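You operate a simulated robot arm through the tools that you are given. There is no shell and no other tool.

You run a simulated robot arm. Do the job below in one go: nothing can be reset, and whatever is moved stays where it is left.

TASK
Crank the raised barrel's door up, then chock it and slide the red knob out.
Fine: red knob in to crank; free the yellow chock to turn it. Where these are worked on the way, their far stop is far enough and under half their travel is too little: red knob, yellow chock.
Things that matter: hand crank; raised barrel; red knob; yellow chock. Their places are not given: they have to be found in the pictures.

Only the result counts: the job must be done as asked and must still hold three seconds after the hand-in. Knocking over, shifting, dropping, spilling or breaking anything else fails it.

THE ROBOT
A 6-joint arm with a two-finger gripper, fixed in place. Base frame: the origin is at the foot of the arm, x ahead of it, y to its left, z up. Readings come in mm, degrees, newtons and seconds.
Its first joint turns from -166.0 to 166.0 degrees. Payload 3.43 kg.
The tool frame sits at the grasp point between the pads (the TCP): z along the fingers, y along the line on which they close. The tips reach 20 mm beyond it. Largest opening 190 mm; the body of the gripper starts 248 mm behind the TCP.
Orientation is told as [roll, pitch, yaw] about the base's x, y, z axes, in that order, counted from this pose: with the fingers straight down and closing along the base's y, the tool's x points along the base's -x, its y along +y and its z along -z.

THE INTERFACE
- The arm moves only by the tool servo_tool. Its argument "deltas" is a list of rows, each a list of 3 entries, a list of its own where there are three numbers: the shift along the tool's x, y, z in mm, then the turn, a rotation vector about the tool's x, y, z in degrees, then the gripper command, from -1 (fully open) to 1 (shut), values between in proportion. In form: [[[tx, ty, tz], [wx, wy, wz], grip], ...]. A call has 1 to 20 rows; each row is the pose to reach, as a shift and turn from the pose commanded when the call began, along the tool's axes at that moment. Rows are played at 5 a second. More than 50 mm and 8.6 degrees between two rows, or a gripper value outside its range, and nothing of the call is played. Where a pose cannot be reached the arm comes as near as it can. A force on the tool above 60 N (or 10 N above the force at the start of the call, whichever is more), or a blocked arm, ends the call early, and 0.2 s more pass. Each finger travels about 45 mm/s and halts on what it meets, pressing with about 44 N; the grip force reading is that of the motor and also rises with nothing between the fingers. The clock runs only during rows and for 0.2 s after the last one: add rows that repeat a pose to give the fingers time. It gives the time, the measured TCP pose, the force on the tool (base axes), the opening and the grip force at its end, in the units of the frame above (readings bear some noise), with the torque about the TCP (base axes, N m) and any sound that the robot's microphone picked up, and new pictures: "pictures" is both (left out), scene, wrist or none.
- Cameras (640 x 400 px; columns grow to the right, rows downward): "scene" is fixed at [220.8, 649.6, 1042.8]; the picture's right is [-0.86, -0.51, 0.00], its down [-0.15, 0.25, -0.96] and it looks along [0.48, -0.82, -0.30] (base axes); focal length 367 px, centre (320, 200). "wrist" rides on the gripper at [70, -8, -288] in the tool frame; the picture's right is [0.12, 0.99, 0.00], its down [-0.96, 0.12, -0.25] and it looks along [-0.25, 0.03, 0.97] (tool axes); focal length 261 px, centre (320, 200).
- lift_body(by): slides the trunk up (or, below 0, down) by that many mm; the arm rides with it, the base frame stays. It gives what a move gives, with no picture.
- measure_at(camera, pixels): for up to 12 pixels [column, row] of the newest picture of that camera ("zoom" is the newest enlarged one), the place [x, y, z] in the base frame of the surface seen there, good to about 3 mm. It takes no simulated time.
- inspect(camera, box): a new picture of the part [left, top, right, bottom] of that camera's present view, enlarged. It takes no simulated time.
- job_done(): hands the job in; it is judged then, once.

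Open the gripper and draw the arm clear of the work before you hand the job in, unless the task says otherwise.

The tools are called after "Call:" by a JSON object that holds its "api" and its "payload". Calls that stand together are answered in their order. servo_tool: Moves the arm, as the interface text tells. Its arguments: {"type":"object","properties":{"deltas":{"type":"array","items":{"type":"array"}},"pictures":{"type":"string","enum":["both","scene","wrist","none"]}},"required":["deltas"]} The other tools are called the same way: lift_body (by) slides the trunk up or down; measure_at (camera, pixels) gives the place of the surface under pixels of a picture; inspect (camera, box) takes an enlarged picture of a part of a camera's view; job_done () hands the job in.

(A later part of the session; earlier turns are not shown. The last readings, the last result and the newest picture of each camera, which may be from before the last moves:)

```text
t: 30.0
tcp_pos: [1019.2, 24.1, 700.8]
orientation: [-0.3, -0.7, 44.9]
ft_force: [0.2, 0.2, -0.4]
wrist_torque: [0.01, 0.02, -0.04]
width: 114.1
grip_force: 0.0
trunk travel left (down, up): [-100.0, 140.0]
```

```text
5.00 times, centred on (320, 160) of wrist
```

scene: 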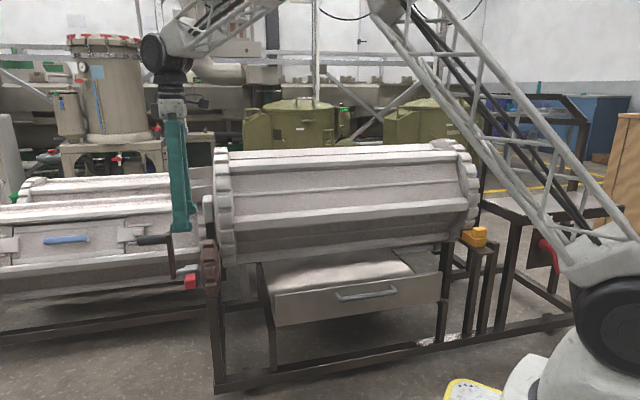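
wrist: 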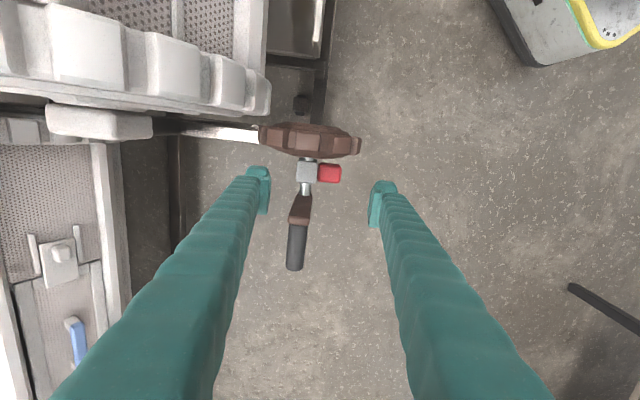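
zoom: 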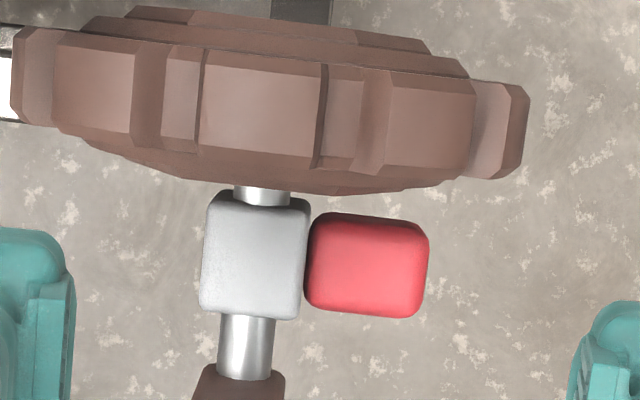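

I measure the collar, knob, gear and fingertip positions precisely in this zoom.

Call:
{"api": "measure_at", "payload": {"camera": "zoom", "pixels": [[255, 255], [210, 255], [300, 255], [255, 210], [255, 310], [370, 265], [315, 265], [422, 265], [370, 220], [370, 310], [245, 350], [260, 120]]}}

Call:
{"api": "measure_at", "payload": {"camera": "zoom", "pixels": [[260, 175], [330, 185], [400, 180], [450, 175], [230, 180], [5, 90], [40, 280], [30, 370], [600, 340], [235, 385], [265, 195], [500, 150]]}}

```text
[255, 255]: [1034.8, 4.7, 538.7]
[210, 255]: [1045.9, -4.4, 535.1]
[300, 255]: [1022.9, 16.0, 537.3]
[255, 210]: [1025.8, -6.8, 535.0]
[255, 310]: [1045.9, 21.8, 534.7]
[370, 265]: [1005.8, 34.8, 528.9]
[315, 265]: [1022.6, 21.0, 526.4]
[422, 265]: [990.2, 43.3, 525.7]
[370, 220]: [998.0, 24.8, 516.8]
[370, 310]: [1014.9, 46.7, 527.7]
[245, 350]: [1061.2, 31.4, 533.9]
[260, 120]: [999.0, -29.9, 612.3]
```

```text
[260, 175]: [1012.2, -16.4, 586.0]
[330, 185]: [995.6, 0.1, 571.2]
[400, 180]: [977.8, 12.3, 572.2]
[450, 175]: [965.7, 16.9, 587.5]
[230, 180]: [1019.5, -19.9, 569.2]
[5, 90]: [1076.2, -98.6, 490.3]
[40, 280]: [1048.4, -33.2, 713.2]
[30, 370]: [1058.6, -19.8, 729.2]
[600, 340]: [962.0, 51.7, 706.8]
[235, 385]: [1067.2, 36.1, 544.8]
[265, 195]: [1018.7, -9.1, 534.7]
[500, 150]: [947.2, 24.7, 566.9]
```

Collar and knob together span v≈-744…-668 (76 mm) and u≈719–757, with 14 mm to the gear. I descend with the fingers straddling them (TCP to z≈530), still open.

Call:
{"api": "servo_tool", "payload": {"deltas": [[[0, -2, 45], [0, 0, 0], -0.2], [[0, -2, 90], [0, 0, 0], -0.2], [[0, -2, 130], [0, 0, 0], -0.2], [[0, -2, 160], [0, 0, 0], -0.2], [[0, -2, 171], [0, 0, 0], -0.2], [[0, -2, 171], [0, 0, 0], -0.2]], "pictures": "both"}}

```text
t: 31.4
tcp_pos: [1022.5, 24.5, 530.1]
orientation: [-0.2, -0.7, 44.9]
ft_force: [-0.1, -0.2, -0.6]
wrist_torque: [-0.01, -0.01, -0.01]
width: 113.8
grip_force: 0.0
trunk travel left (down, up): [-100.0, 140.0]
```

scene: 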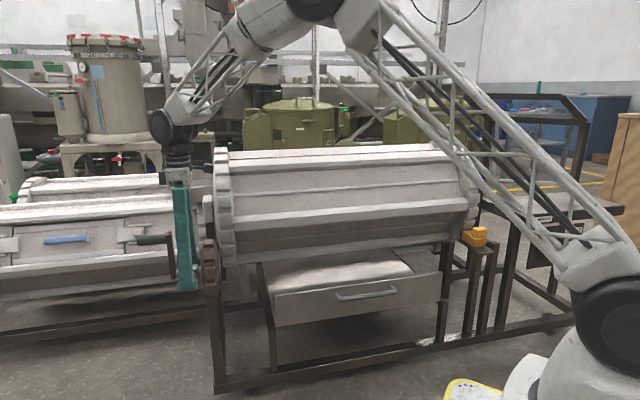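
wrist: 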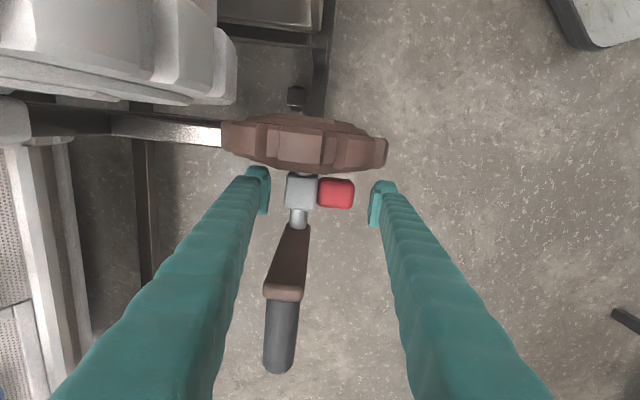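

The fingers straddle the collar and knob properly (collar (301,192), knob (336,192)). I close the gripper on them.

Call:
{"api": "servo_tool", "payload": {"deltas": [[[0, 0, 0], [0, 0, 0], 0.2], [[0, 0, 0], [0, 0, 0], 0.3], [[0, 0, 0], [0, 0, 0], 1], [[0, 0, 0], [0, 0, 0], 1], [[0, 0, 0], [0, 0, 0], 1]], "pictures": "both"}}

```text
t: 32.6
tcp_pos: [1023.6, 23.8, 531.4]
orientation: [-0.2, -0.7, 44.8]
ft_force: [1.0, -0.4, -0.3]
wrist_torque: [0.04, 0.11, 0.31]
width: 79.1
grip_force: 45.7
trunk travel left (down, up): [-100.0, 140.0]
```

scene: 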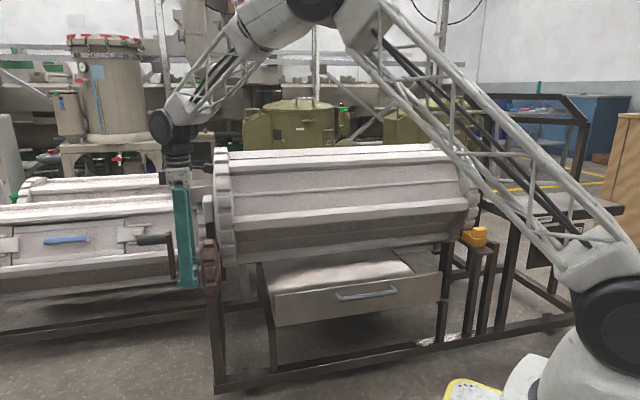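
wrist: 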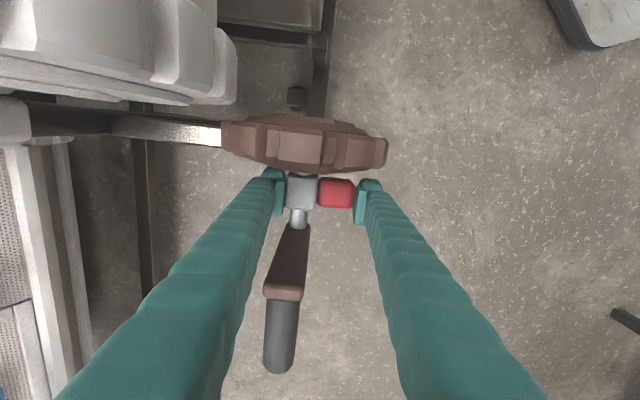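

Gripped at 79 mm with 46 N. I slide it 20 mm toward the barrel (+tool x) and watch the force.

Call:
{"api": "servo_tool", "payload": {"deltas": [[[5, 0, 0], [0, 0, 0], 1], [[10, 0, 0], [0, 0, 0], 1], [[15, 0, 0], [0, 0, 0], 1], [[20, 0, 0], [0, 0, 0], 1]], "pictures": "both"}}

```text
t: 33.6
tcp_pos: [1008.3, 11.0, 531.9]
orientation: [-0.1, -0.7, 44.8]
ft_force: [1.3, -0.6, 1.7]
wrist_torque: [-0.14, -0.1, 0.73]
width: 78.9
grip_force: 44.9
trunk travel left (down, up): [-100.0, 140.0]
```

scene: 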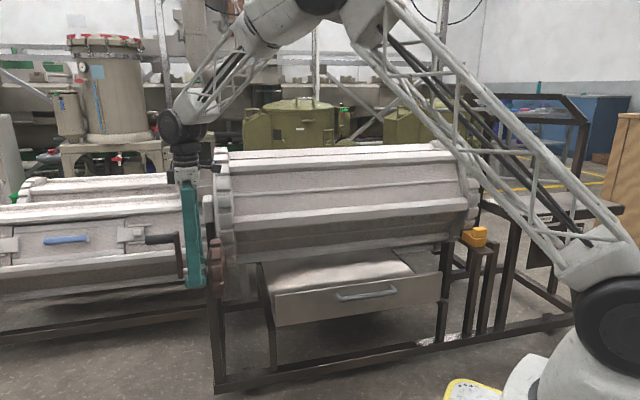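
wrist: 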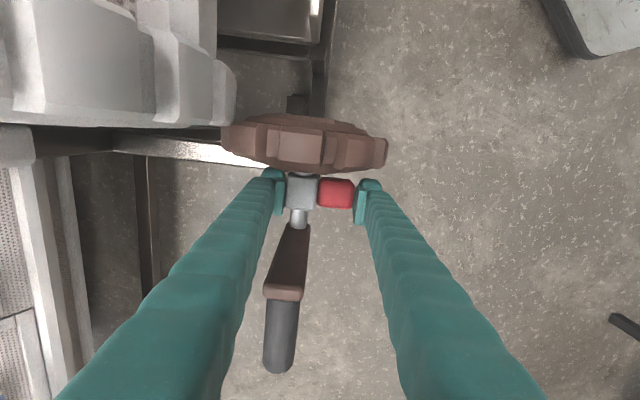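

The gear, shaft and crank all move together with little force. I continue sliding toward the barrel until the stop.

Call:
{"api": "servo_tool", "payload": {"deltas": [[[5, 0, 0], [0, 0, 0], 1], [[10, 0, 0], [0, 0, 0], 1], [[15, 0, 0], [0, 0, 0], 1], [[20, 0, 0], [0, 0, 0], 1], [[25, 0, 0], [0, 0, 0], 1], [[30, 0, 0], [0, 0, 0], 1]], "pictures": "both"}}

```text
t: 35.0
tcp_pos: [987.8, -11.0, 531.4]
orientation: [-0.2, -0.7, 44.9]
ft_force: [-6.1, 2.2, 17.6]
wrist_torque: [0.0, -0.17, 0.46]
width: 79.2
grip_force: 45.2
trunk travel left (down, up): [-100.0, 140.0]
```

scene: 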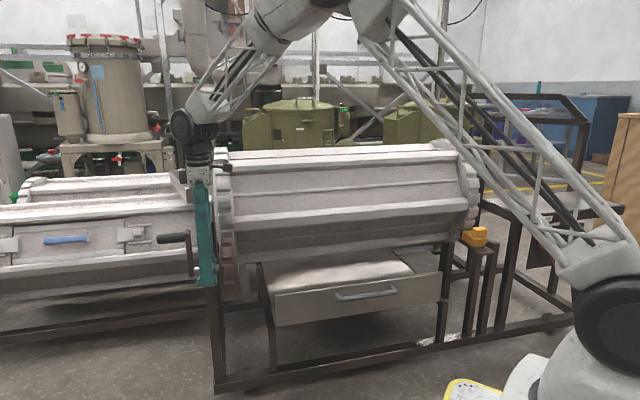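
wrist: 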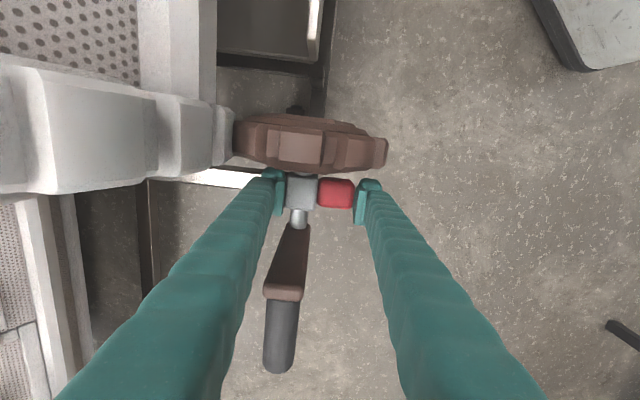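

The gear is now alongside the barrel ring, TCP moved about 50 mm, with a small upward force of 17.6 N but no resistance along the slide. I continue in small steps, easing up 1 mm, to find the stop.

Call:
{"api": "servo_tool", "payload": {"deltas": [[[0, 0, -1], [0, 0, 0], 1], [[4, 0, -1], [0, 0, 0], 1], [[8, 0, -1], [0, 0, 0], 1], [[12, 0, -1], [0, 0, 0], 1]], "pictures": "wrist"}}

```text
t: 36.0
tcp_pos: [980.1, -18.0, 530.0]
orientation: [-0.2, -0.8, 44.8]
ft_force: [31.1, 33.6, 6.8]
wrist_torque: [0.27, -0.1, 0.27]
width: 79.7
grip_force: 45.7
trunk travel left (down, up): [-100.0, 140.0]
```

wrist: 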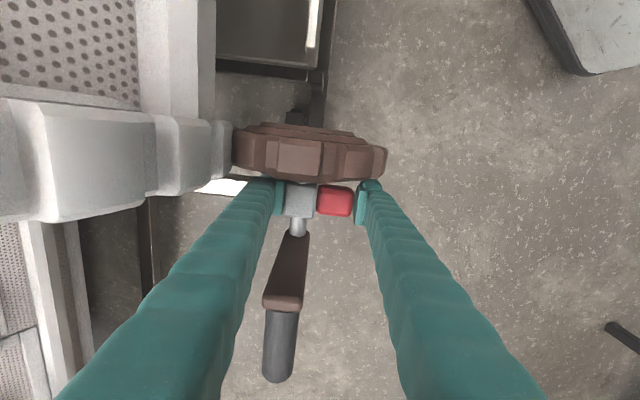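

The force along the slide rose to about 46 N: the knob is at its inner stop. I open the fingers, back off slightly, and rise.

Call:
{"api": "servo_tool", "payload": {"deltas": [[[-1, 0, 0], [0, 0, 0], -0.2], [[-1, 0, 0], [0, 0, 0], -0.2], [[-2, 0, 0], [0, 0, 0], -0.2], [[-4, 0, -20], [0, 0, 0], -0.2], [[-6, 0, -60], [0, 0, 0], -0.2], [[-8, 0, -105], [0, 0, 0], -0.2], [[-8, 0, -150], [0, 0, 0], -0.2], [[-8, 0, -170], [0, 0, 0], -0.2]], "pictures": "both"}}

```text
t: 37.8
tcp_pos: [982.7, -15.3, 700.6]
orientation: [-0.2, -0.8, 44.8]
ft_force: [-0.2, 0.6, 0.1]
wrist_torque: [0.02, 0.0, 0.01]
width: 113.9
grip_force: 0.1
trunk travel left (down, up): [-100.0, 140.0]
```

scene: 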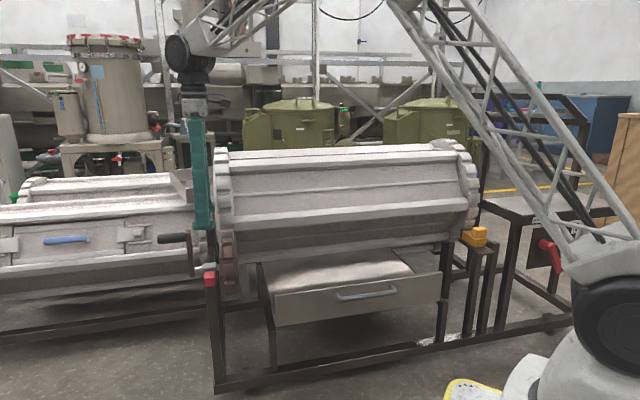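
wrist: 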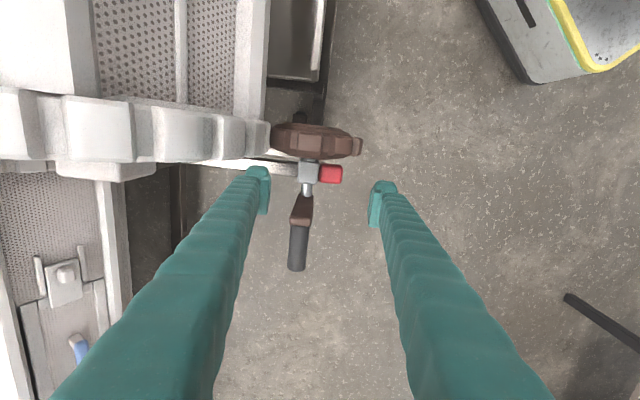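

I measure the new positions of knob, collar, gear, ring and crank to confirm the engagement.

Call:
{"api": "inspect", "payload": {"camera": "wrist", "box": [230, 100, 390, 200]}}

Call:
{"api": "measure_at", "payload": {"camera": "wrist", "pixels": [[306, 172], [330, 173], [306, 190], [300, 205], [298, 235], [297, 265], [310, 140], [345, 146], [255, 140], [230, 138], [230, 120], [230, 155]]}}

```text
4.00 times, centred on (310, 150) of wrist
```

zoom: 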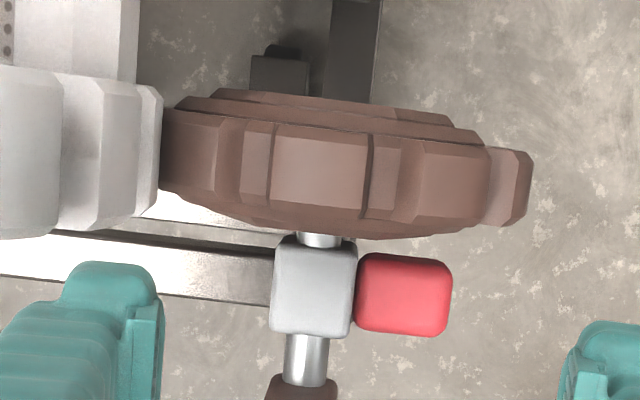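

```text
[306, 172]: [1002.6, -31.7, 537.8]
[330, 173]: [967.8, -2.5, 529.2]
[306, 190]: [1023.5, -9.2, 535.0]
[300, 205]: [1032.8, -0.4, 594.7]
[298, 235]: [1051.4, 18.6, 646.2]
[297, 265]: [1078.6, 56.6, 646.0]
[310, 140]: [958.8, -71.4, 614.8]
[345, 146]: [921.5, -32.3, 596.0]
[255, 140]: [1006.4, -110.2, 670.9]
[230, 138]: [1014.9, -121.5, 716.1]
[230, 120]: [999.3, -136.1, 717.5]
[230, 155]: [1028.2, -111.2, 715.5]
```

The collar has moved about 49 mm inward and the gear (u≈628) now lines up with the ring (u≈629): engaged. Next I free the chock: I back out, travel along the barrel's front to its other end and turn the gripper to yaw -45°.

Call:
{"api": "servo_tool", "payload": {"deltas": [[[0, 35, -20], [0, 0, 0], -0.2], [[0, 70, -40], [0, 0, 0], -0.2], [[0, 105, -60], [0, 0, 0], -0.2], [[46, 105, -60], [0, 0, 5.3], -0.2], [[92, 105, -60], [0, 0, 10.6], -0.2], [[138, 105, -60], [0, 0, 15.9], -0.2], [[184, 105, -60], [0, 0, 21.2], -0.2], [[230, 105, -60], [0, 0, 26.5], -0.2], [[276, 105, -60], [0, 0, 31.8], -0.2], [[322, 105, -60], [0, 0, 37.1], -0.2], [[368, 105, -60], [0, 0, 42.4], -0.2], [[414, 105, -60], [0, 0, 47.7], -0.2], [[460, 105, -60], [0, 0, 53], -0.2], [[506, 105, -60], [0, 0, 58.3], -0.2], [[552, 105, -60], [0, 0, 63.6], -0.2], [[598, 105, -60], [0, 0, 68.9], -0.2], [[644, 105, -60], [0, 0, 74.2], -0.2], [[690, 105, -60], [0, 0, 79.5], -0.2], [[736, 105, -60], [0, 0, 84.8], -0.2], [[780, 105, -60], [0, 0, 90], -0.2]], "pictures": "both"}}

```text
t: 42.0
tcp_pos: [352.4, -492.9, 750.7]
orientation: [0.7, -0.2, -45.1]
ft_force: [0.2, -0.1, 0.1]
wrist_torque: [-0.09, 0.07, -0.02]
width: 113.8
grip_force: 0.1
trunk travel left (down, up): [-100.0, 140.0]
```

scene: 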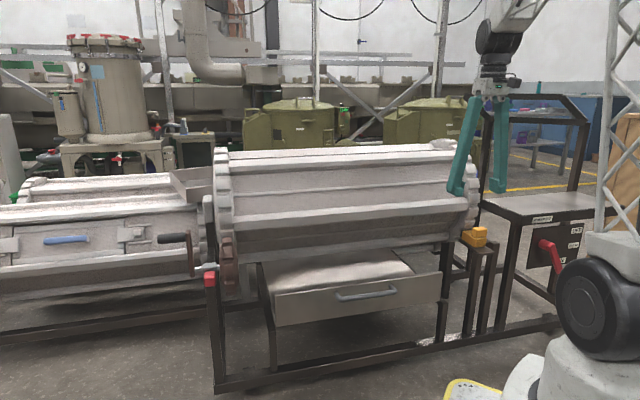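
wrist: 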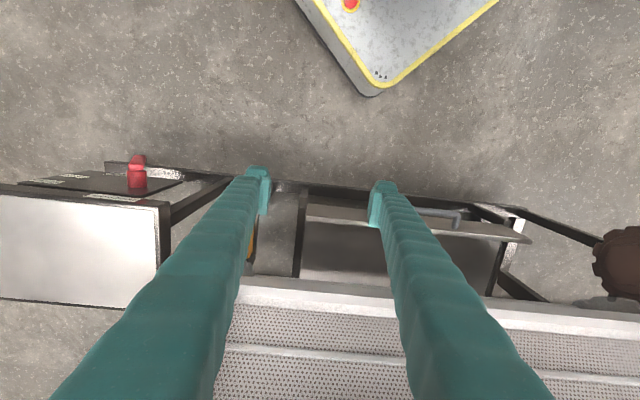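

Good. I measure the nearby control table, red power handle and the chock from this view to plan clearances.

Call:
{"api": "measure_at", "payload": {"camera": "wrist", "pixels": [[150, 210], [165, 250], [20, 190], [138, 170], [20, 280], [120, 165], [252, 245], [245, 262], [170, 290], [275, 190]]}}

Call:
{"api": "measure_at", "payload": {"camera": "scene", "pixels": [[482, 200], [520, 222], [545, 245], [555, 270], [570, 262], [473, 232], [483, 228], [480, 243], [600, 205], [490, 245]]}}

```text
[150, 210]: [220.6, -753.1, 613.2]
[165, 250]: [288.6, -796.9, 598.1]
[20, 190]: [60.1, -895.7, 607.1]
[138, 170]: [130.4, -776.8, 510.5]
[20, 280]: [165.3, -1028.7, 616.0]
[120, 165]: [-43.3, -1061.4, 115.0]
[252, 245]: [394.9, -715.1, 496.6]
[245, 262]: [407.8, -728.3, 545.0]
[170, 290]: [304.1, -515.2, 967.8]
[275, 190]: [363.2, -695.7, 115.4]
```

```text
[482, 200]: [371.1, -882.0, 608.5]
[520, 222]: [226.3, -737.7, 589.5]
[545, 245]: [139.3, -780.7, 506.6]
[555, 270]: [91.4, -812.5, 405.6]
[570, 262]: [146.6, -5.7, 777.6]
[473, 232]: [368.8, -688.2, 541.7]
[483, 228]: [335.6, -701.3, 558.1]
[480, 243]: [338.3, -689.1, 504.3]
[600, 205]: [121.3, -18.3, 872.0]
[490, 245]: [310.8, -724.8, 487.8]
```

The table edge is at u≈-361 with top z≈610, so I keep the gripper opening small. I move above and in front of the chock with the opening at about 70 mm to see it clearly.

Call:
{"api": "servo_tool", "payload": {"deltas": [[[-10, -45, 0], [0, 0, 0], 0.26], [[-20, -90, 10], [0, 0, 0], 0.26], [[-30, -130, 20], [0, 0, 0], 0.26], [[-42, -146, 30], [0, 0, 0], 0.26], [[-42, -146, 30], [0, 0, 0], 0.26]], "pictures": "both"}}

```text
t: 43.2
tcp_pos: [280.3, -625.3, 718.5]
orientation: [0.7, -0.2, -45.2]
ft_force: [0.1, -0.4, -0.1]
wrist_torque: [-0.02, 0.02, 0.01]
width: 70.3
grip_force: 0.1
trunk travel left (down, up): [-100.0, 140.0]
```

scene: 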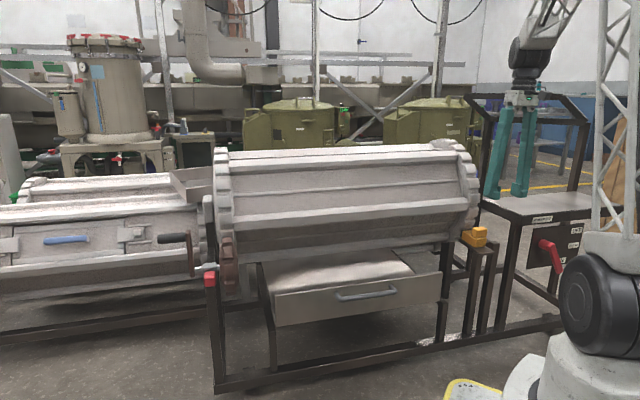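
wrist: 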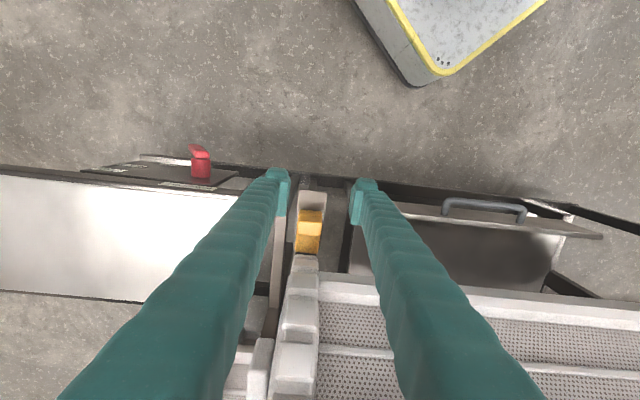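

The chock shows at about (310,230) between the fingers, with its plate extending toward the robot at (313,200). I zoom in there.

Call:
{"api": "inspect", "payload": {"camera": "wrist", "box": [256, 170, 384, 250]}}

Call:
{"api": "inspect", "payload": {"camera": "wrist", "box": [280, 180, 344, 270]}}

```text
5.00 times, centred on (320, 210) of wrist
```

zoom: 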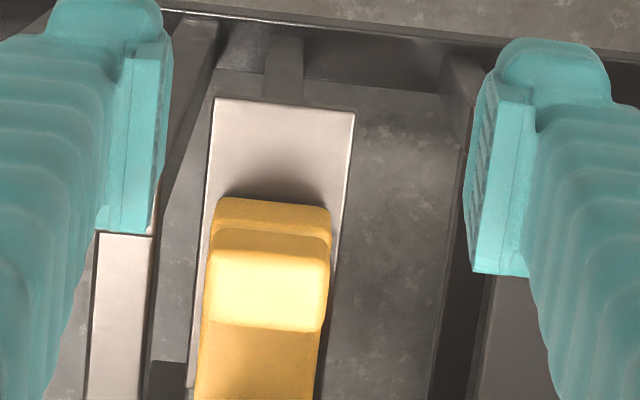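

```text
4.44 times, centred on (312, 225) of wrist
```

zoom: 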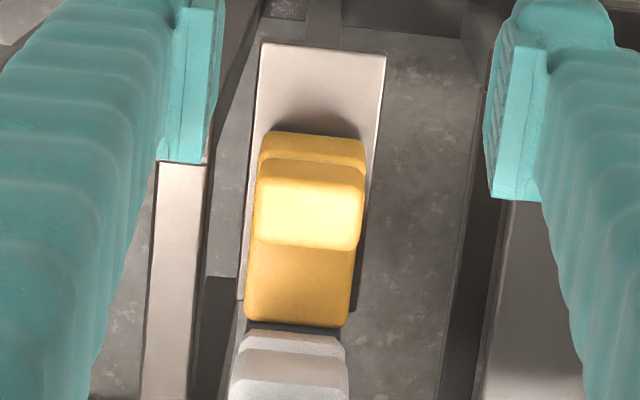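

I measure the lug, the body and the plate edges.

Call:
{"api": "measure_at", "payload": {"camera": "zoom", "pixels": [[310, 200], [258, 205], [360, 205], [310, 165], [310, 240], [310, 145], [310, 290], [310, 320], [320, 55], [320, 90], [175, 250], [290, 370]]}}

```text
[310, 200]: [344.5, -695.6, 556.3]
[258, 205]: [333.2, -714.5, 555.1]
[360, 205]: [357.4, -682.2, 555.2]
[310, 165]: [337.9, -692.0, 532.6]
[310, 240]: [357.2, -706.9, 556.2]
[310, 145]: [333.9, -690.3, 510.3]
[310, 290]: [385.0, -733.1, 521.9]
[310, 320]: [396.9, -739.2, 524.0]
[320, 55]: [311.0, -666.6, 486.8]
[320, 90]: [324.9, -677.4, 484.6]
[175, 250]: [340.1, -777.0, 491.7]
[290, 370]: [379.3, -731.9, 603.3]
```

The lug spans u≈-268…-230, v≈-757…-728, top z≈556; the plate ends at v≈-690. I move over it and descend so the tips end just above the chock body (TCP z≈547).

Call:
{"api": "servo_tool", "payload": {"deltas": [[[-40, -2, 10], [0, 0, 0], 0.26], [[-80, -4, 20], [0, 0, 0], 0.26], [[-102, -4, 50], [0, 0, 0], 0.26], [[-102, -4, 95], [0, 0, 0], 0.26], [[-102, -4, 135], [0, 0, 0], 0.26], [[-102, -4, 160], [0, 0, 0], 0.26], [[-102, -4, 171], [0, 0, 0], 0.26], [[-102, -4, 171], [0, 0, 0], 0.26]], "pictures": "both"}}

```text
t: 45.0
tcp_pos: [352.9, -698.1, 548.0]
orientation: [0.6, -0.2, -45.2]
ft_force: [0.2, 0.1, 0.9]
wrist_torque: [-0.03, -0.01, 0.02]
width: 70.6
grip_force: 0.1
trunk travel left (down, up): [-100.0, 140.0]
```

scene: 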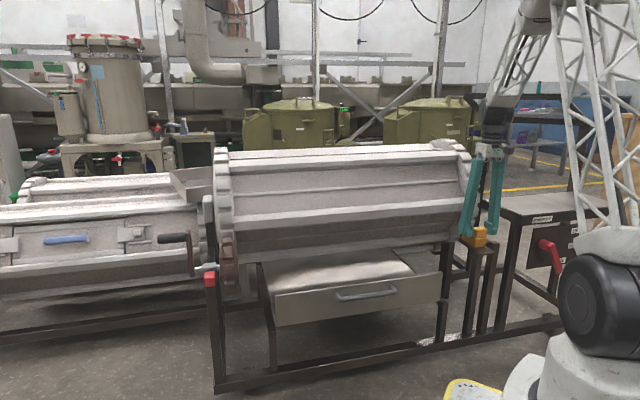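
wrist: 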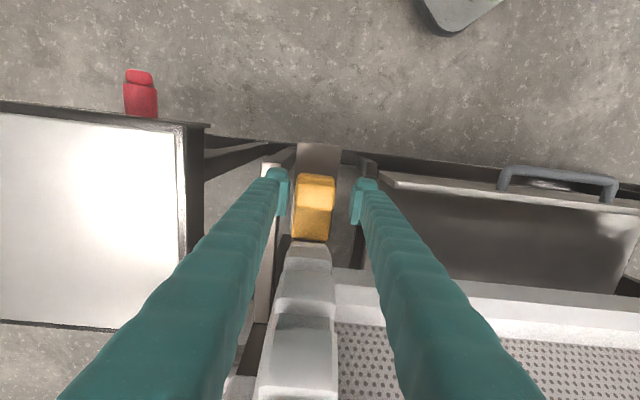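

The lug (297–334 px) sits between the fingers (284 and 352 px), slightly left of centre. I shift 4 mm toward it and close.

Call:
{"api": "servo_tool", "payload": {"deltas": [[[0, -4, 0], [0, 0, 0], 0.26], [[0, -4, 0], [0, 0, 0], 0.5], [[0, -4, 0], [0, 0, 0], 1], [[0, -4, 0], [0, 0, 0], 1], [[0, -4, 0], [0, 0, 0], 1]], "pictures": "both"}}

```text
t: 46.2
tcp_pos: [348.3, -702.2, 548.6]
orientation: [0.7, -0.1, -45.2]
ft_force: [-17.4, -15.6, -2.9]
wrist_torque: [-0.04, 0.19, 0.01]
width: 44.8
grip_force: 45.1
trunk travel left (down, up): [-100.0, 140.0]
```

scene: 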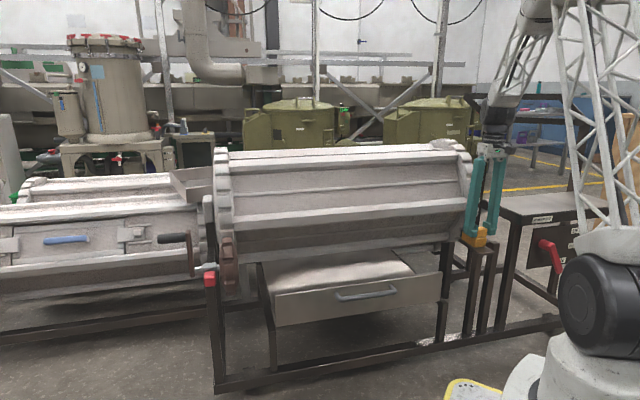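
wrist: 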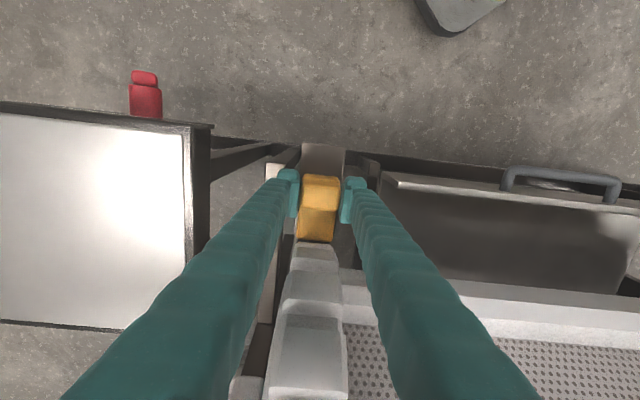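

Gripped at 45 mm with a side load of about 23 N; I ease 1 mm sideways and start pulling the chock away from the barrel (+tool x).

Call:
{"api": "servo_tool", "payload": {"deltas": [[[0, -1, 0], [0, 0, 0], 1], [[4, -1, 0], [0, 0, 0], 1], [[8, -1, 0], [0, 0, 0], 1], [[12, -1, 0], [0, 0, 0], 1], [[16, -1, 0], [0, 0, 0], 1]], "pictures": "both"}}

```text
t: 47.4
tcp_pos: [336.0, -690.4, 548.7]
orientation: [0.6, -0.2, -45.2]
ft_force: [-13.4, -14.5, 3.5]
wrist_torque: [-0.11, 0.23, 0.3]
width: 44.7
grip_force: 44.7
trunk travel left (down, up): [-100.0, 140.0]
```

scene: 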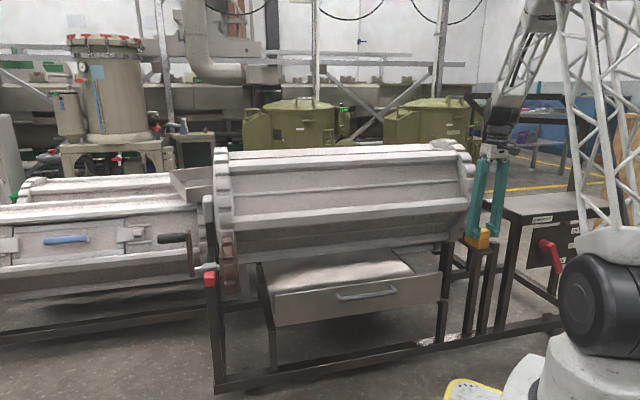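
wrist: 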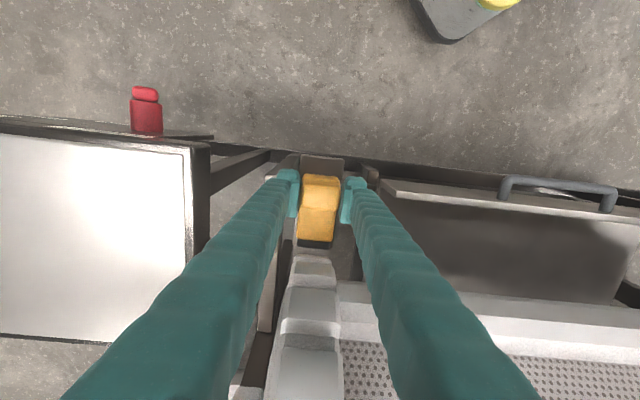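

The chock moves with the gripper (black tip now clear of the teeth). I keep pulling until the stop.

Call:
{"api": "servo_tool", "payload": {"deltas": [[[4, -0.6, 0], [0, 0, 0], 1], [[8, -0.6, 0], [0, 0, 0], 1], [[12, -0.6, 0], [0, 0, 0], 1], [[16, -0.6, 0], [0, 0, 0], 1], [[20, -0.6, 0], [0, 0, 0], 1], [[24, -0.6, 0], [0, 0, 0], 1], [[28, -0.6, 0], [0, 0, 0], 1], [[32, -0.6, 0], [0, 0, 0], 1], [[36, -0.6, 0], [0, 0, 0], 1]], "pictures": "both"}}

```text
t: 49.4
tcp_pos: [311.6, -665.8, 548.5]
orientation: [0.7, -0.3, -45.2]
ft_force: [34.0, -29.5, 2.1]
wrist_torque: [-0.3, -0.31, 0.06]
width: 45.2
grip_force: 44.5
trunk travel left (down, up): [-100.0, 140.0]
```

scene: 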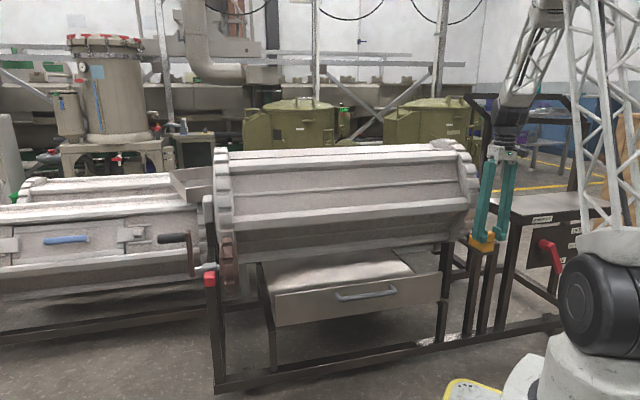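
wrist: 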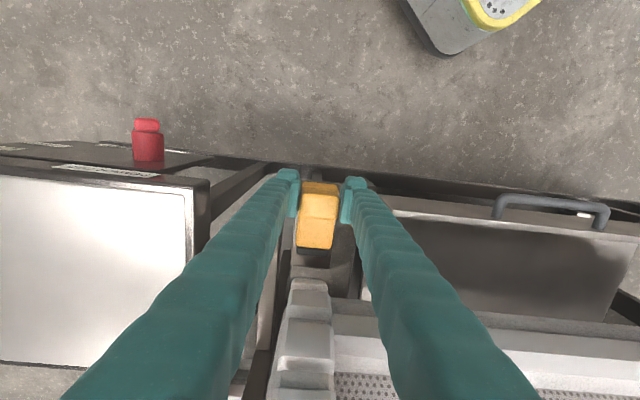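

The resisting force reached about 45 N: the chock is at its outer stop, roughly 48 mm back. I open the fingers and rise clear.

Call:
{"api": "servo_tool", "payload": {"deltas": [[[-2, 0, 0], [0, 0, 0], 0.26], [[-2, 0, 0], [0, 0, 0], 0.26], [[-2, 0, 0], [0, 0, 0], 0.26], [[-2, 0, -30], [0, 0, 0], 0.26], [[-2, 0, -75], [0, 0, 0], 0.26], [[8, 0, -120], [0, 0, 0], 0.26], [[20, 0, -160], [0, 0, 0], 0.26], [[40, 0, -200], [0, 0, 0], 0.26]], "pictures": "both"}}

```text
t: 51.2
tcp_pos: [280.9, -636.9, 749.2]
orientation: [0.8, -0.1, -45.3]
ft_force: [0.1, -0.7, -1.0]
wrist_torque: [0.16, 0.06, 0.0]
width: 70.4
grip_force: 0.1
trunk travel left (down, up): [-100.0, 140.0]
```

scene: 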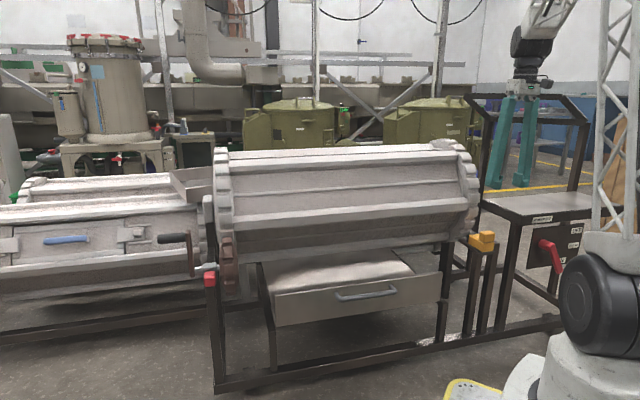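
wrist: 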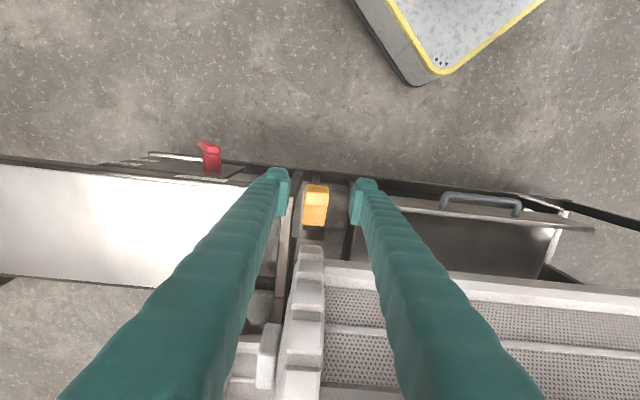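

The chock is well clear of the teeth. I travel back along the front of the barrel to the crank, turning the gripper back to yaw +45°.

Call:
{"api": "servo_tool", "payload": {"deltas": [[[15, 45, -5], [0, 0, -4.5], 0.26], [[30, 90, -10], [0, 0, -9], 0.26], [[45, 135, -15], [0, 0, -13.5], 0.26], [[60, 180, -20], [0, 0, -18], 0.26], [[70, 226, -25], [0, 0, -22.5], 0.26], [[80, 274, -30], [0, 0, -27], 0.26], [[80, 323, -30], [0, 0, -31.5], 0.26], [[80, 372, -30], [0, 0, -36], 0.26], [[80, 421, -30], [0, 0, -40.5], 0.26], [[80, 470, -30], [0, 0, -45], 0.26], [[80, 519, -30], [0, 0, -49.5], 0.26], [[80, 568, -30], [0, 0, -54], 0.26], [[80, 617, -30], [0, 0, -58.5], 0.26], [[80, 666, -30], [0, 0, -63], 0.26], [[80, 715, -30], [0, 0, -67.5], 0.26], [[80, 764, -30], [0, 0, -72], 0.26], [[80, 813, -30], [0, 0, -76.5], 0.26], [[80, 862, -30], [0, 0, -81], 0.26], [[80, 911, -30], [0, 0, -85.5], 0.26], [[80, 960, -30], [0, 0, -90], 0.26]], "pictures": "scene"}}

```text
t: 55.4
tcp_pos: [906.8, 96.8, 789.3]
orientation: [-0.3, -0.7, 44.9]
ft_force: [-0.3, -1.2, 0.5]
wrist_torque: [0.12, -0.12, 0.04]
width: 70.1
grip_force: 0.2
trunk travel left (down, up): [-100.0, 140.0]
```

scene: 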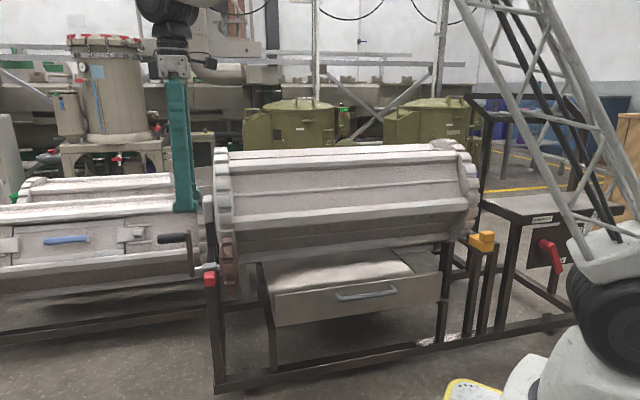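

Now I tilt the tool 40° so it points down and away toward the crank, and move to 100 mm short of the crank's black grip.

Call:
{"api": "servo_tool", "payload": {"deltas": [[[-15, -10, 10], [8, 0, 0], 0.26], [[-30, -25, 20], [16, 0, 0], 0.26], [[-45, -45, 40], [24, 0, 0], 0.26], [[-60, -65, 60], [32, 0, 0], 0.3], [[-75, -87, 79], [40, 0, 0], 0.37], [[-75, -87, 79], [40, 0, 0], 0.37]], "pictures": "both"}}

```text
t: 56.8
tcp_pos: [1020.2, 88.8, 714.0]
orientation: [-40.3, -0.6, 44.8]
ft_force: [0.4, 0.5, 0.4]
wrist_torque: [-0.02, -0.03, 0.01]
width: 59.9
grip_force: 0.1
trunk travel left (down, up): [-100.0, 140.0]
```

scene: 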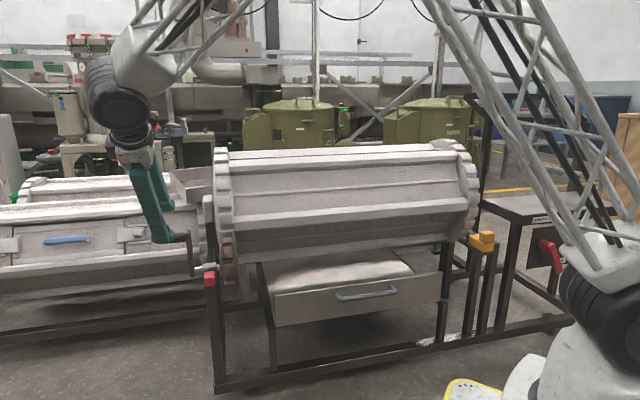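
wrist: 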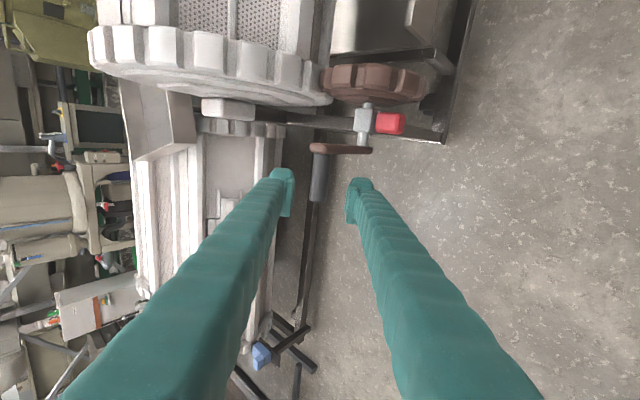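

The black grip shows at about (318,178) between the fingers, pointing along the shaft. I zoom in to measure it and count gear teeth.

Call:
{"api": "inspect", "payload": {"camera": "wrist", "box": [80, 0, 464, 240]}}

Call:
{"api": "inspect", "payload": {"camera": "wrist", "box": [270, 110, 398, 220]}}

Call:
{"api": "measure_at", "payload": {"camera": "wrist", "pixels": [[320, 160], [319, 170], [318, 180], [318, 195], [313, 180], [324, 180], [340, 148], [318, 150], [365, 148], [362, 120], [390, 123], [310, 130]]}}

```text
1.67 times, centred on (272, 120) of wrist
```

zoom: 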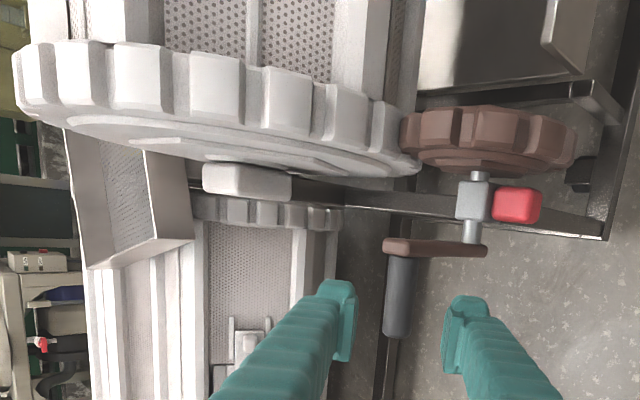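

```text
3.64 times, centred on (334, 165) of wrist
```

zoom: 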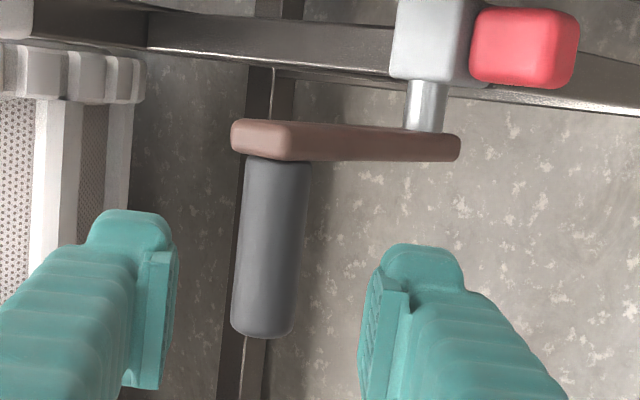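

```text
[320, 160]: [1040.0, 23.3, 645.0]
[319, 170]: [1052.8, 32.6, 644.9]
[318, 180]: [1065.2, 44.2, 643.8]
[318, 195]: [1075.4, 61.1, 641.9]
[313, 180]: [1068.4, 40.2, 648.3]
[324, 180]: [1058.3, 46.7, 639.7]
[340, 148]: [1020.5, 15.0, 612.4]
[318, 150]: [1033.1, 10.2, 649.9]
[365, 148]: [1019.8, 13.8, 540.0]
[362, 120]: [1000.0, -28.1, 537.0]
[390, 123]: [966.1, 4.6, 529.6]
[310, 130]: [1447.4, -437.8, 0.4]
```

The grip centre is about (u≈785, v≈-725, z≈634). I advance 104 mm along the tool axis to straddle it, then close.

Call:
{"api": "servo_tool", "payload": {"deltas": [[[0, 0, 40], [0, 0, 0], 0.37], [[0, 0, 75], [0, 0, 0], 0.37], [[0, 0, 95], [0, 0, 0], 0.37], [[0, 0, 104], [0, 0, 0], 0.37], [[0, 0, 104], [0, 0, 0], 0.37]], "pictures": "both"}}

```text
t: 58.0
tcp_pos: [1068.1, 41.0, 632.9]
orientation: [-40.2, -0.8, 44.8]
ft_force: [-0.3, 0.6, -0.1]
wrist_torque: [-0.02, 0.0, -0.02]
width: 59.9
grip_force: 0.2
trunk travel left (down, up): [-100.0, 140.0]
```

scene: 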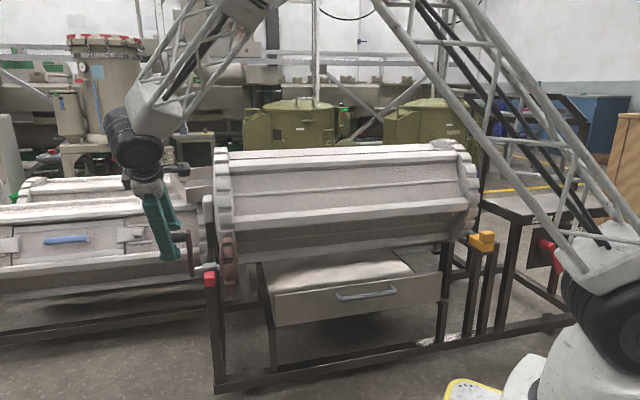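
wrist: 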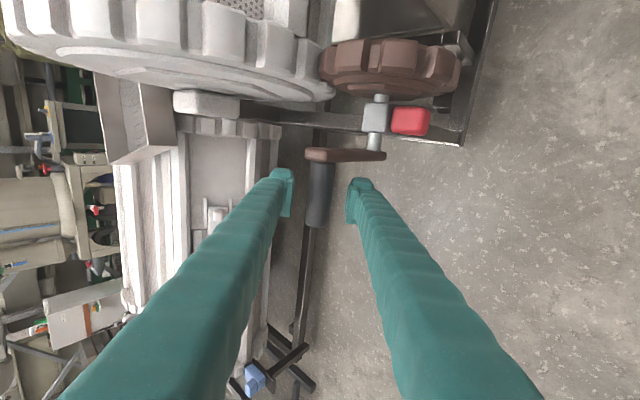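

The grip lies between the pads. I close on it.

Call:
{"api": "servo_tool", "payload": {"deltas": [[[0, 0, 0], [0, 0, 0], 0.6], [[0, 0, 0], [0, 0, 0], 1], [[0, 0, 0], [0, 0, 0], 1], [[0, 0, 0], [0, 0, 0], 1], [[0, 0, 0], [0, 0, 0], 1]], "pictures": "wrist"}}

```text
t: 59.2
tcp_pos: [1067.0, 40.1, 632.9]
orientation: [-40.2, -0.7, 44.7]
ft_force: [3.1, -1.7, 6.0]
wrist_torque: [-0.49, 0.35, 0.52]
width: 24.2
grip_force: 45.0
trunk travel left (down, up): [-100.0, 140.0]
```

wrist: 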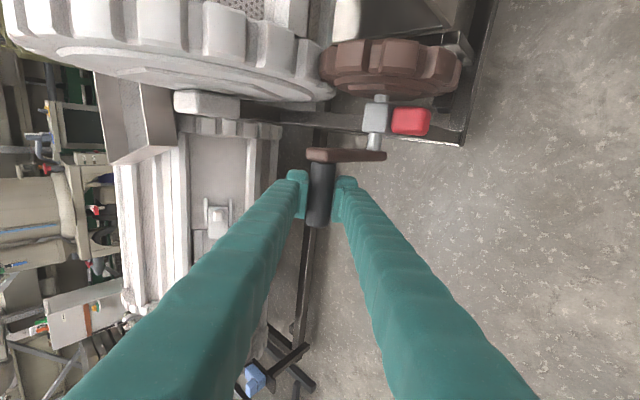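

The grip is held (24 mm, 45 N). The door must come from the far side to the top, so the crank's top must move away from the robot (toward -v); I turn it the first 10° and check forces and the barrel.

Call:
{"api": "servo_tool", "payload": {"deltas": [[[0, -3.5, 3.2], [0, 0, 0], 1], [[0, -7, 6.5], [0, 0, 0], 1], [[0, -10.2, 10], [0, 0, 0], 1], [[0, -13.4, 13.5], [0, 0, 0], 1]], "pictures": "both"}}

```text
t: 60.2
tcp_pos: [1081.4, 26.3, 630.7]
orientation: [-40.1, -0.6, 44.9]
ft_force: [-7.2, 10.8, -4.0]
wrist_torque: [0.19, 0.45, 1.4]
width: 23.8
grip_force: 44.7
trunk travel left (down, up): [-100.0, 140.0]
```

scene: 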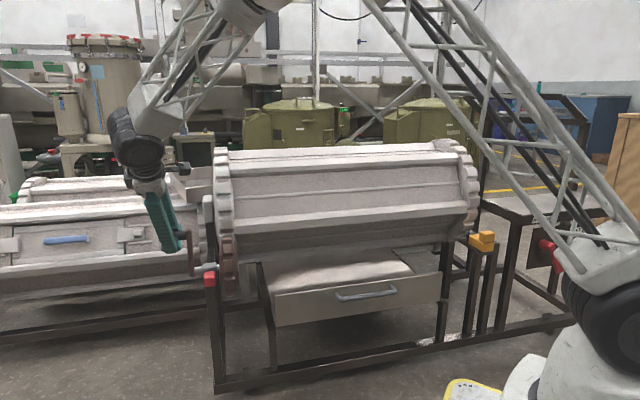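
wrist: 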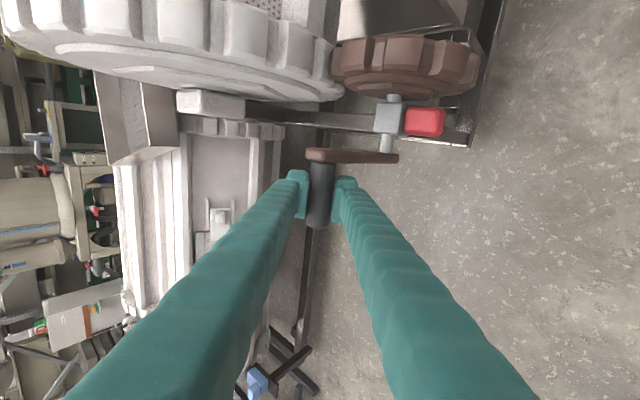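

It turns with about 13 N of resistance. I continue along the arc to 120° (30° from the start).

Call:
{"api": "servo_tool", "payload": {"deltas": [[[0, -5.8, 7.6], [0, 0, 0], 1], [[0, -10.9, 15.6], [0, 0, 0], 1], [[0, -15.3, 24], [0, 0, 0], 1], [[0, -18.9, 32.8], [0, 0, 0], 1], [[0, -18.9, 32.8], [0, 0, 0], 1]], "pictures": "both"}}

```text
t: 61.4
tcp_pos: [1106.7, 2.2, 617.3]
orientation: [-40.2, -0.6, 44.8]
ft_force: [-12.8, 6.8, -9.1]
wrist_torque: [-0.67, 0.88, 1.48]
width: 23.3
grip_force: 45.3
trunk travel left (down, up): [-100.0, 140.0]
```

scene: 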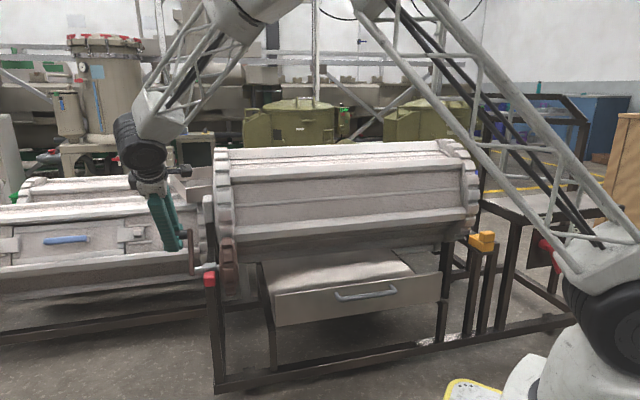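
wrist: 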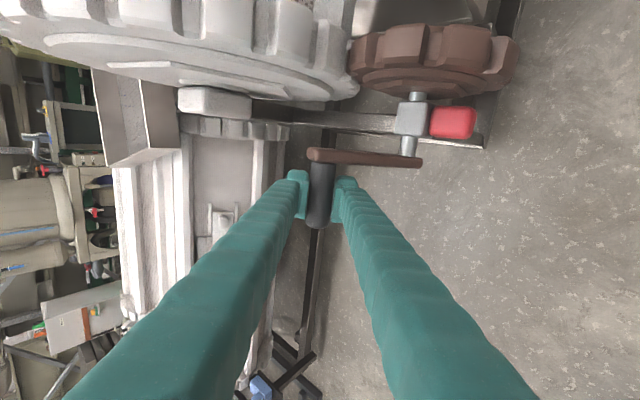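

The barrel is visibly turning the right way and the TCP tracks the arc (z=617). I continue to 160°.

Call:
{"api": "servo_tool", "payload": {"deltas": [[[0, -2.8, 9.1], [0, 0, 0], 1], [[0, -4.9, 18.4], [0, 0, 0], 1], [[0, -6.1, 27.8], [0, 0, 0], 1], [[0, -6.5, 37.3], [0, 0, 0], 1], [[0, -6, 46.8], [0, 0, 0], 1], [[0, -4.8, 56.2], [0, 0, 0], 1], [[0, -2.6, 65.5], [0, 0, 0], 1], [[0, 0.2, 74.5], [0, 0, 0], 1], [[0, 0.2, 74.5], [0, 0, 0], 1]], "pictures": "both"}}

```text
t: 63.4
tcp_pos: [1142.9, -34.2, 563.4]
orientation: [-40.4, -0.8, 44.9]
ft_force: [20.7, -17.0, 17.1]
wrist_torque: [-0.58, 1.02, 1.41]
width: 23.2
grip_force: 44.6
trunk travel left (down, up): [-100.0, 140.0]
```

scene: 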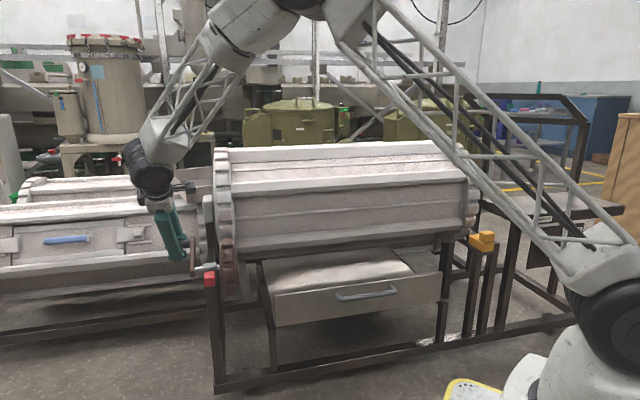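
wrist: 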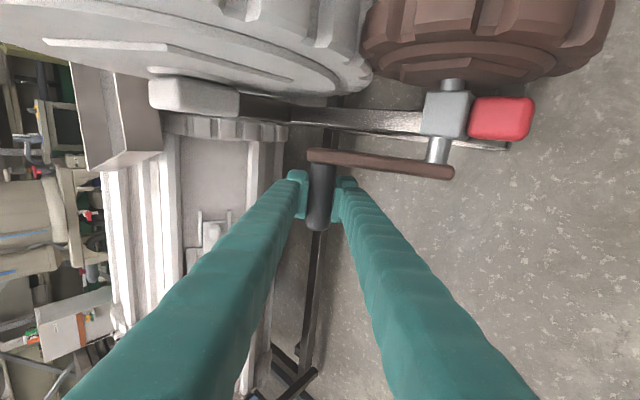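

The force shows the true crank radius is about 113 mm (pivot z≈520), which I'll use from here. I zoom in on the barrel to see how far it has turned.

Call:
{"api": "inspect", "payload": {"camera": "scene", "box": [200, 120, 400, 245]}}

Call:
{"api": "measure_at", "payload": {"camera": "scene", "pixels": [[300, 150], [300, 156], [300, 165], [300, 175], [300, 185], [300, 195], [300, 205], [300, 215], [300, 225], [300, 235], [300, 242], [300, 252]]}}

```text
3.20 times, centred on (300, 182) of scene
```

zoom: 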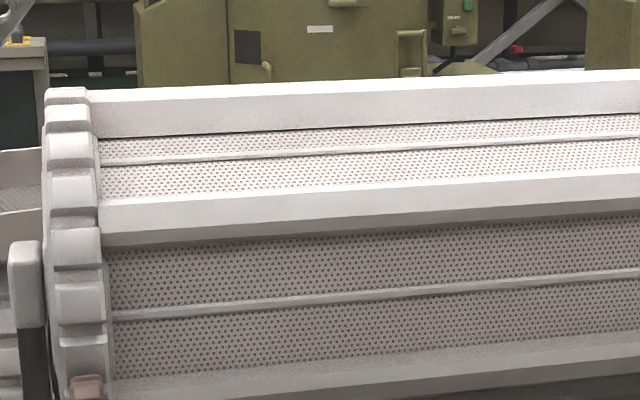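

```text
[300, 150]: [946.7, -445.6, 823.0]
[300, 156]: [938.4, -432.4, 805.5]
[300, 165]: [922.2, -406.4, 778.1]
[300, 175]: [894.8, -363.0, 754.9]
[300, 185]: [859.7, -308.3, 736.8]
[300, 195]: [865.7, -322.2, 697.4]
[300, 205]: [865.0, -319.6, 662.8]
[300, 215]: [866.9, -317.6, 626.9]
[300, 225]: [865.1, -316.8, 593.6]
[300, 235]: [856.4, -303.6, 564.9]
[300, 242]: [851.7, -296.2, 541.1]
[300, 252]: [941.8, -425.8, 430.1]
```

The front panel is now vertical: the barrel has turned about 30° for about 68° of crank (ratio ≈2.27), so about 226° is the target. I continue on the corrected arc to 190°.

Call:
{"api": "servo_tool", "payload": {"deltas": [[[0, 2.7, 13.6], [0, 0, 0], 1], [[0, 7.2, 22.3], [0, 0, 0], 1], [[0, 12.5, 30.6], [0, 0, 0], 1], [[0, 18.5, 38.4], [0, 0, 0], 1], [[0, 25.2, 45.7], [0, 0, 0], 1], [[0, 32.5, 52.2], [0, 0, 0], 1], [[0, 32.5, 52.2], [0, 0, 0], 1]], "pictures": "both"}}

```text
t: 64.2
tcp_pos: [1151.9, -41.2, 533.4]
orientation: [-40.6, -0.5, 44.8]
ft_force: [28.9, -37.7, 7.3]
wrist_torque: [-0.3, 1.19, 1.05]
width: 23.3
grip_force: 44.5
trunk travel left (down, up): [-100.0, 140.0]
stopped in row 4: the force on the tool passed its limit at 63 N (the readings are from after the stop); the commanded pose is now the measured one
```

scene: 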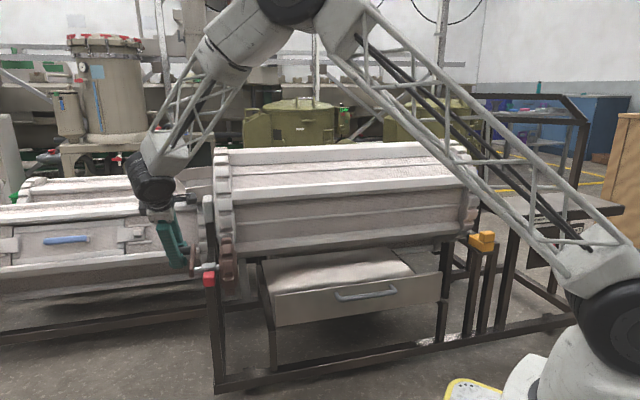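
wrist: 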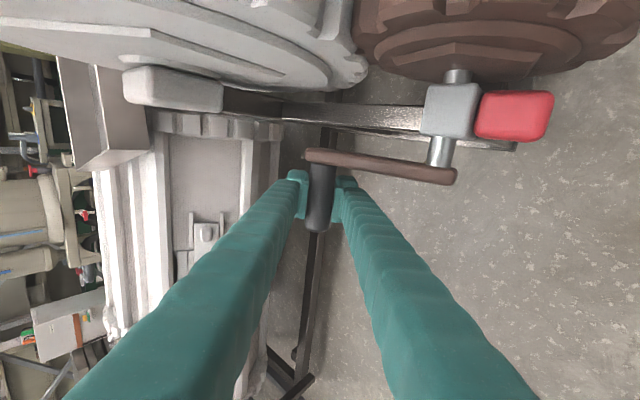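

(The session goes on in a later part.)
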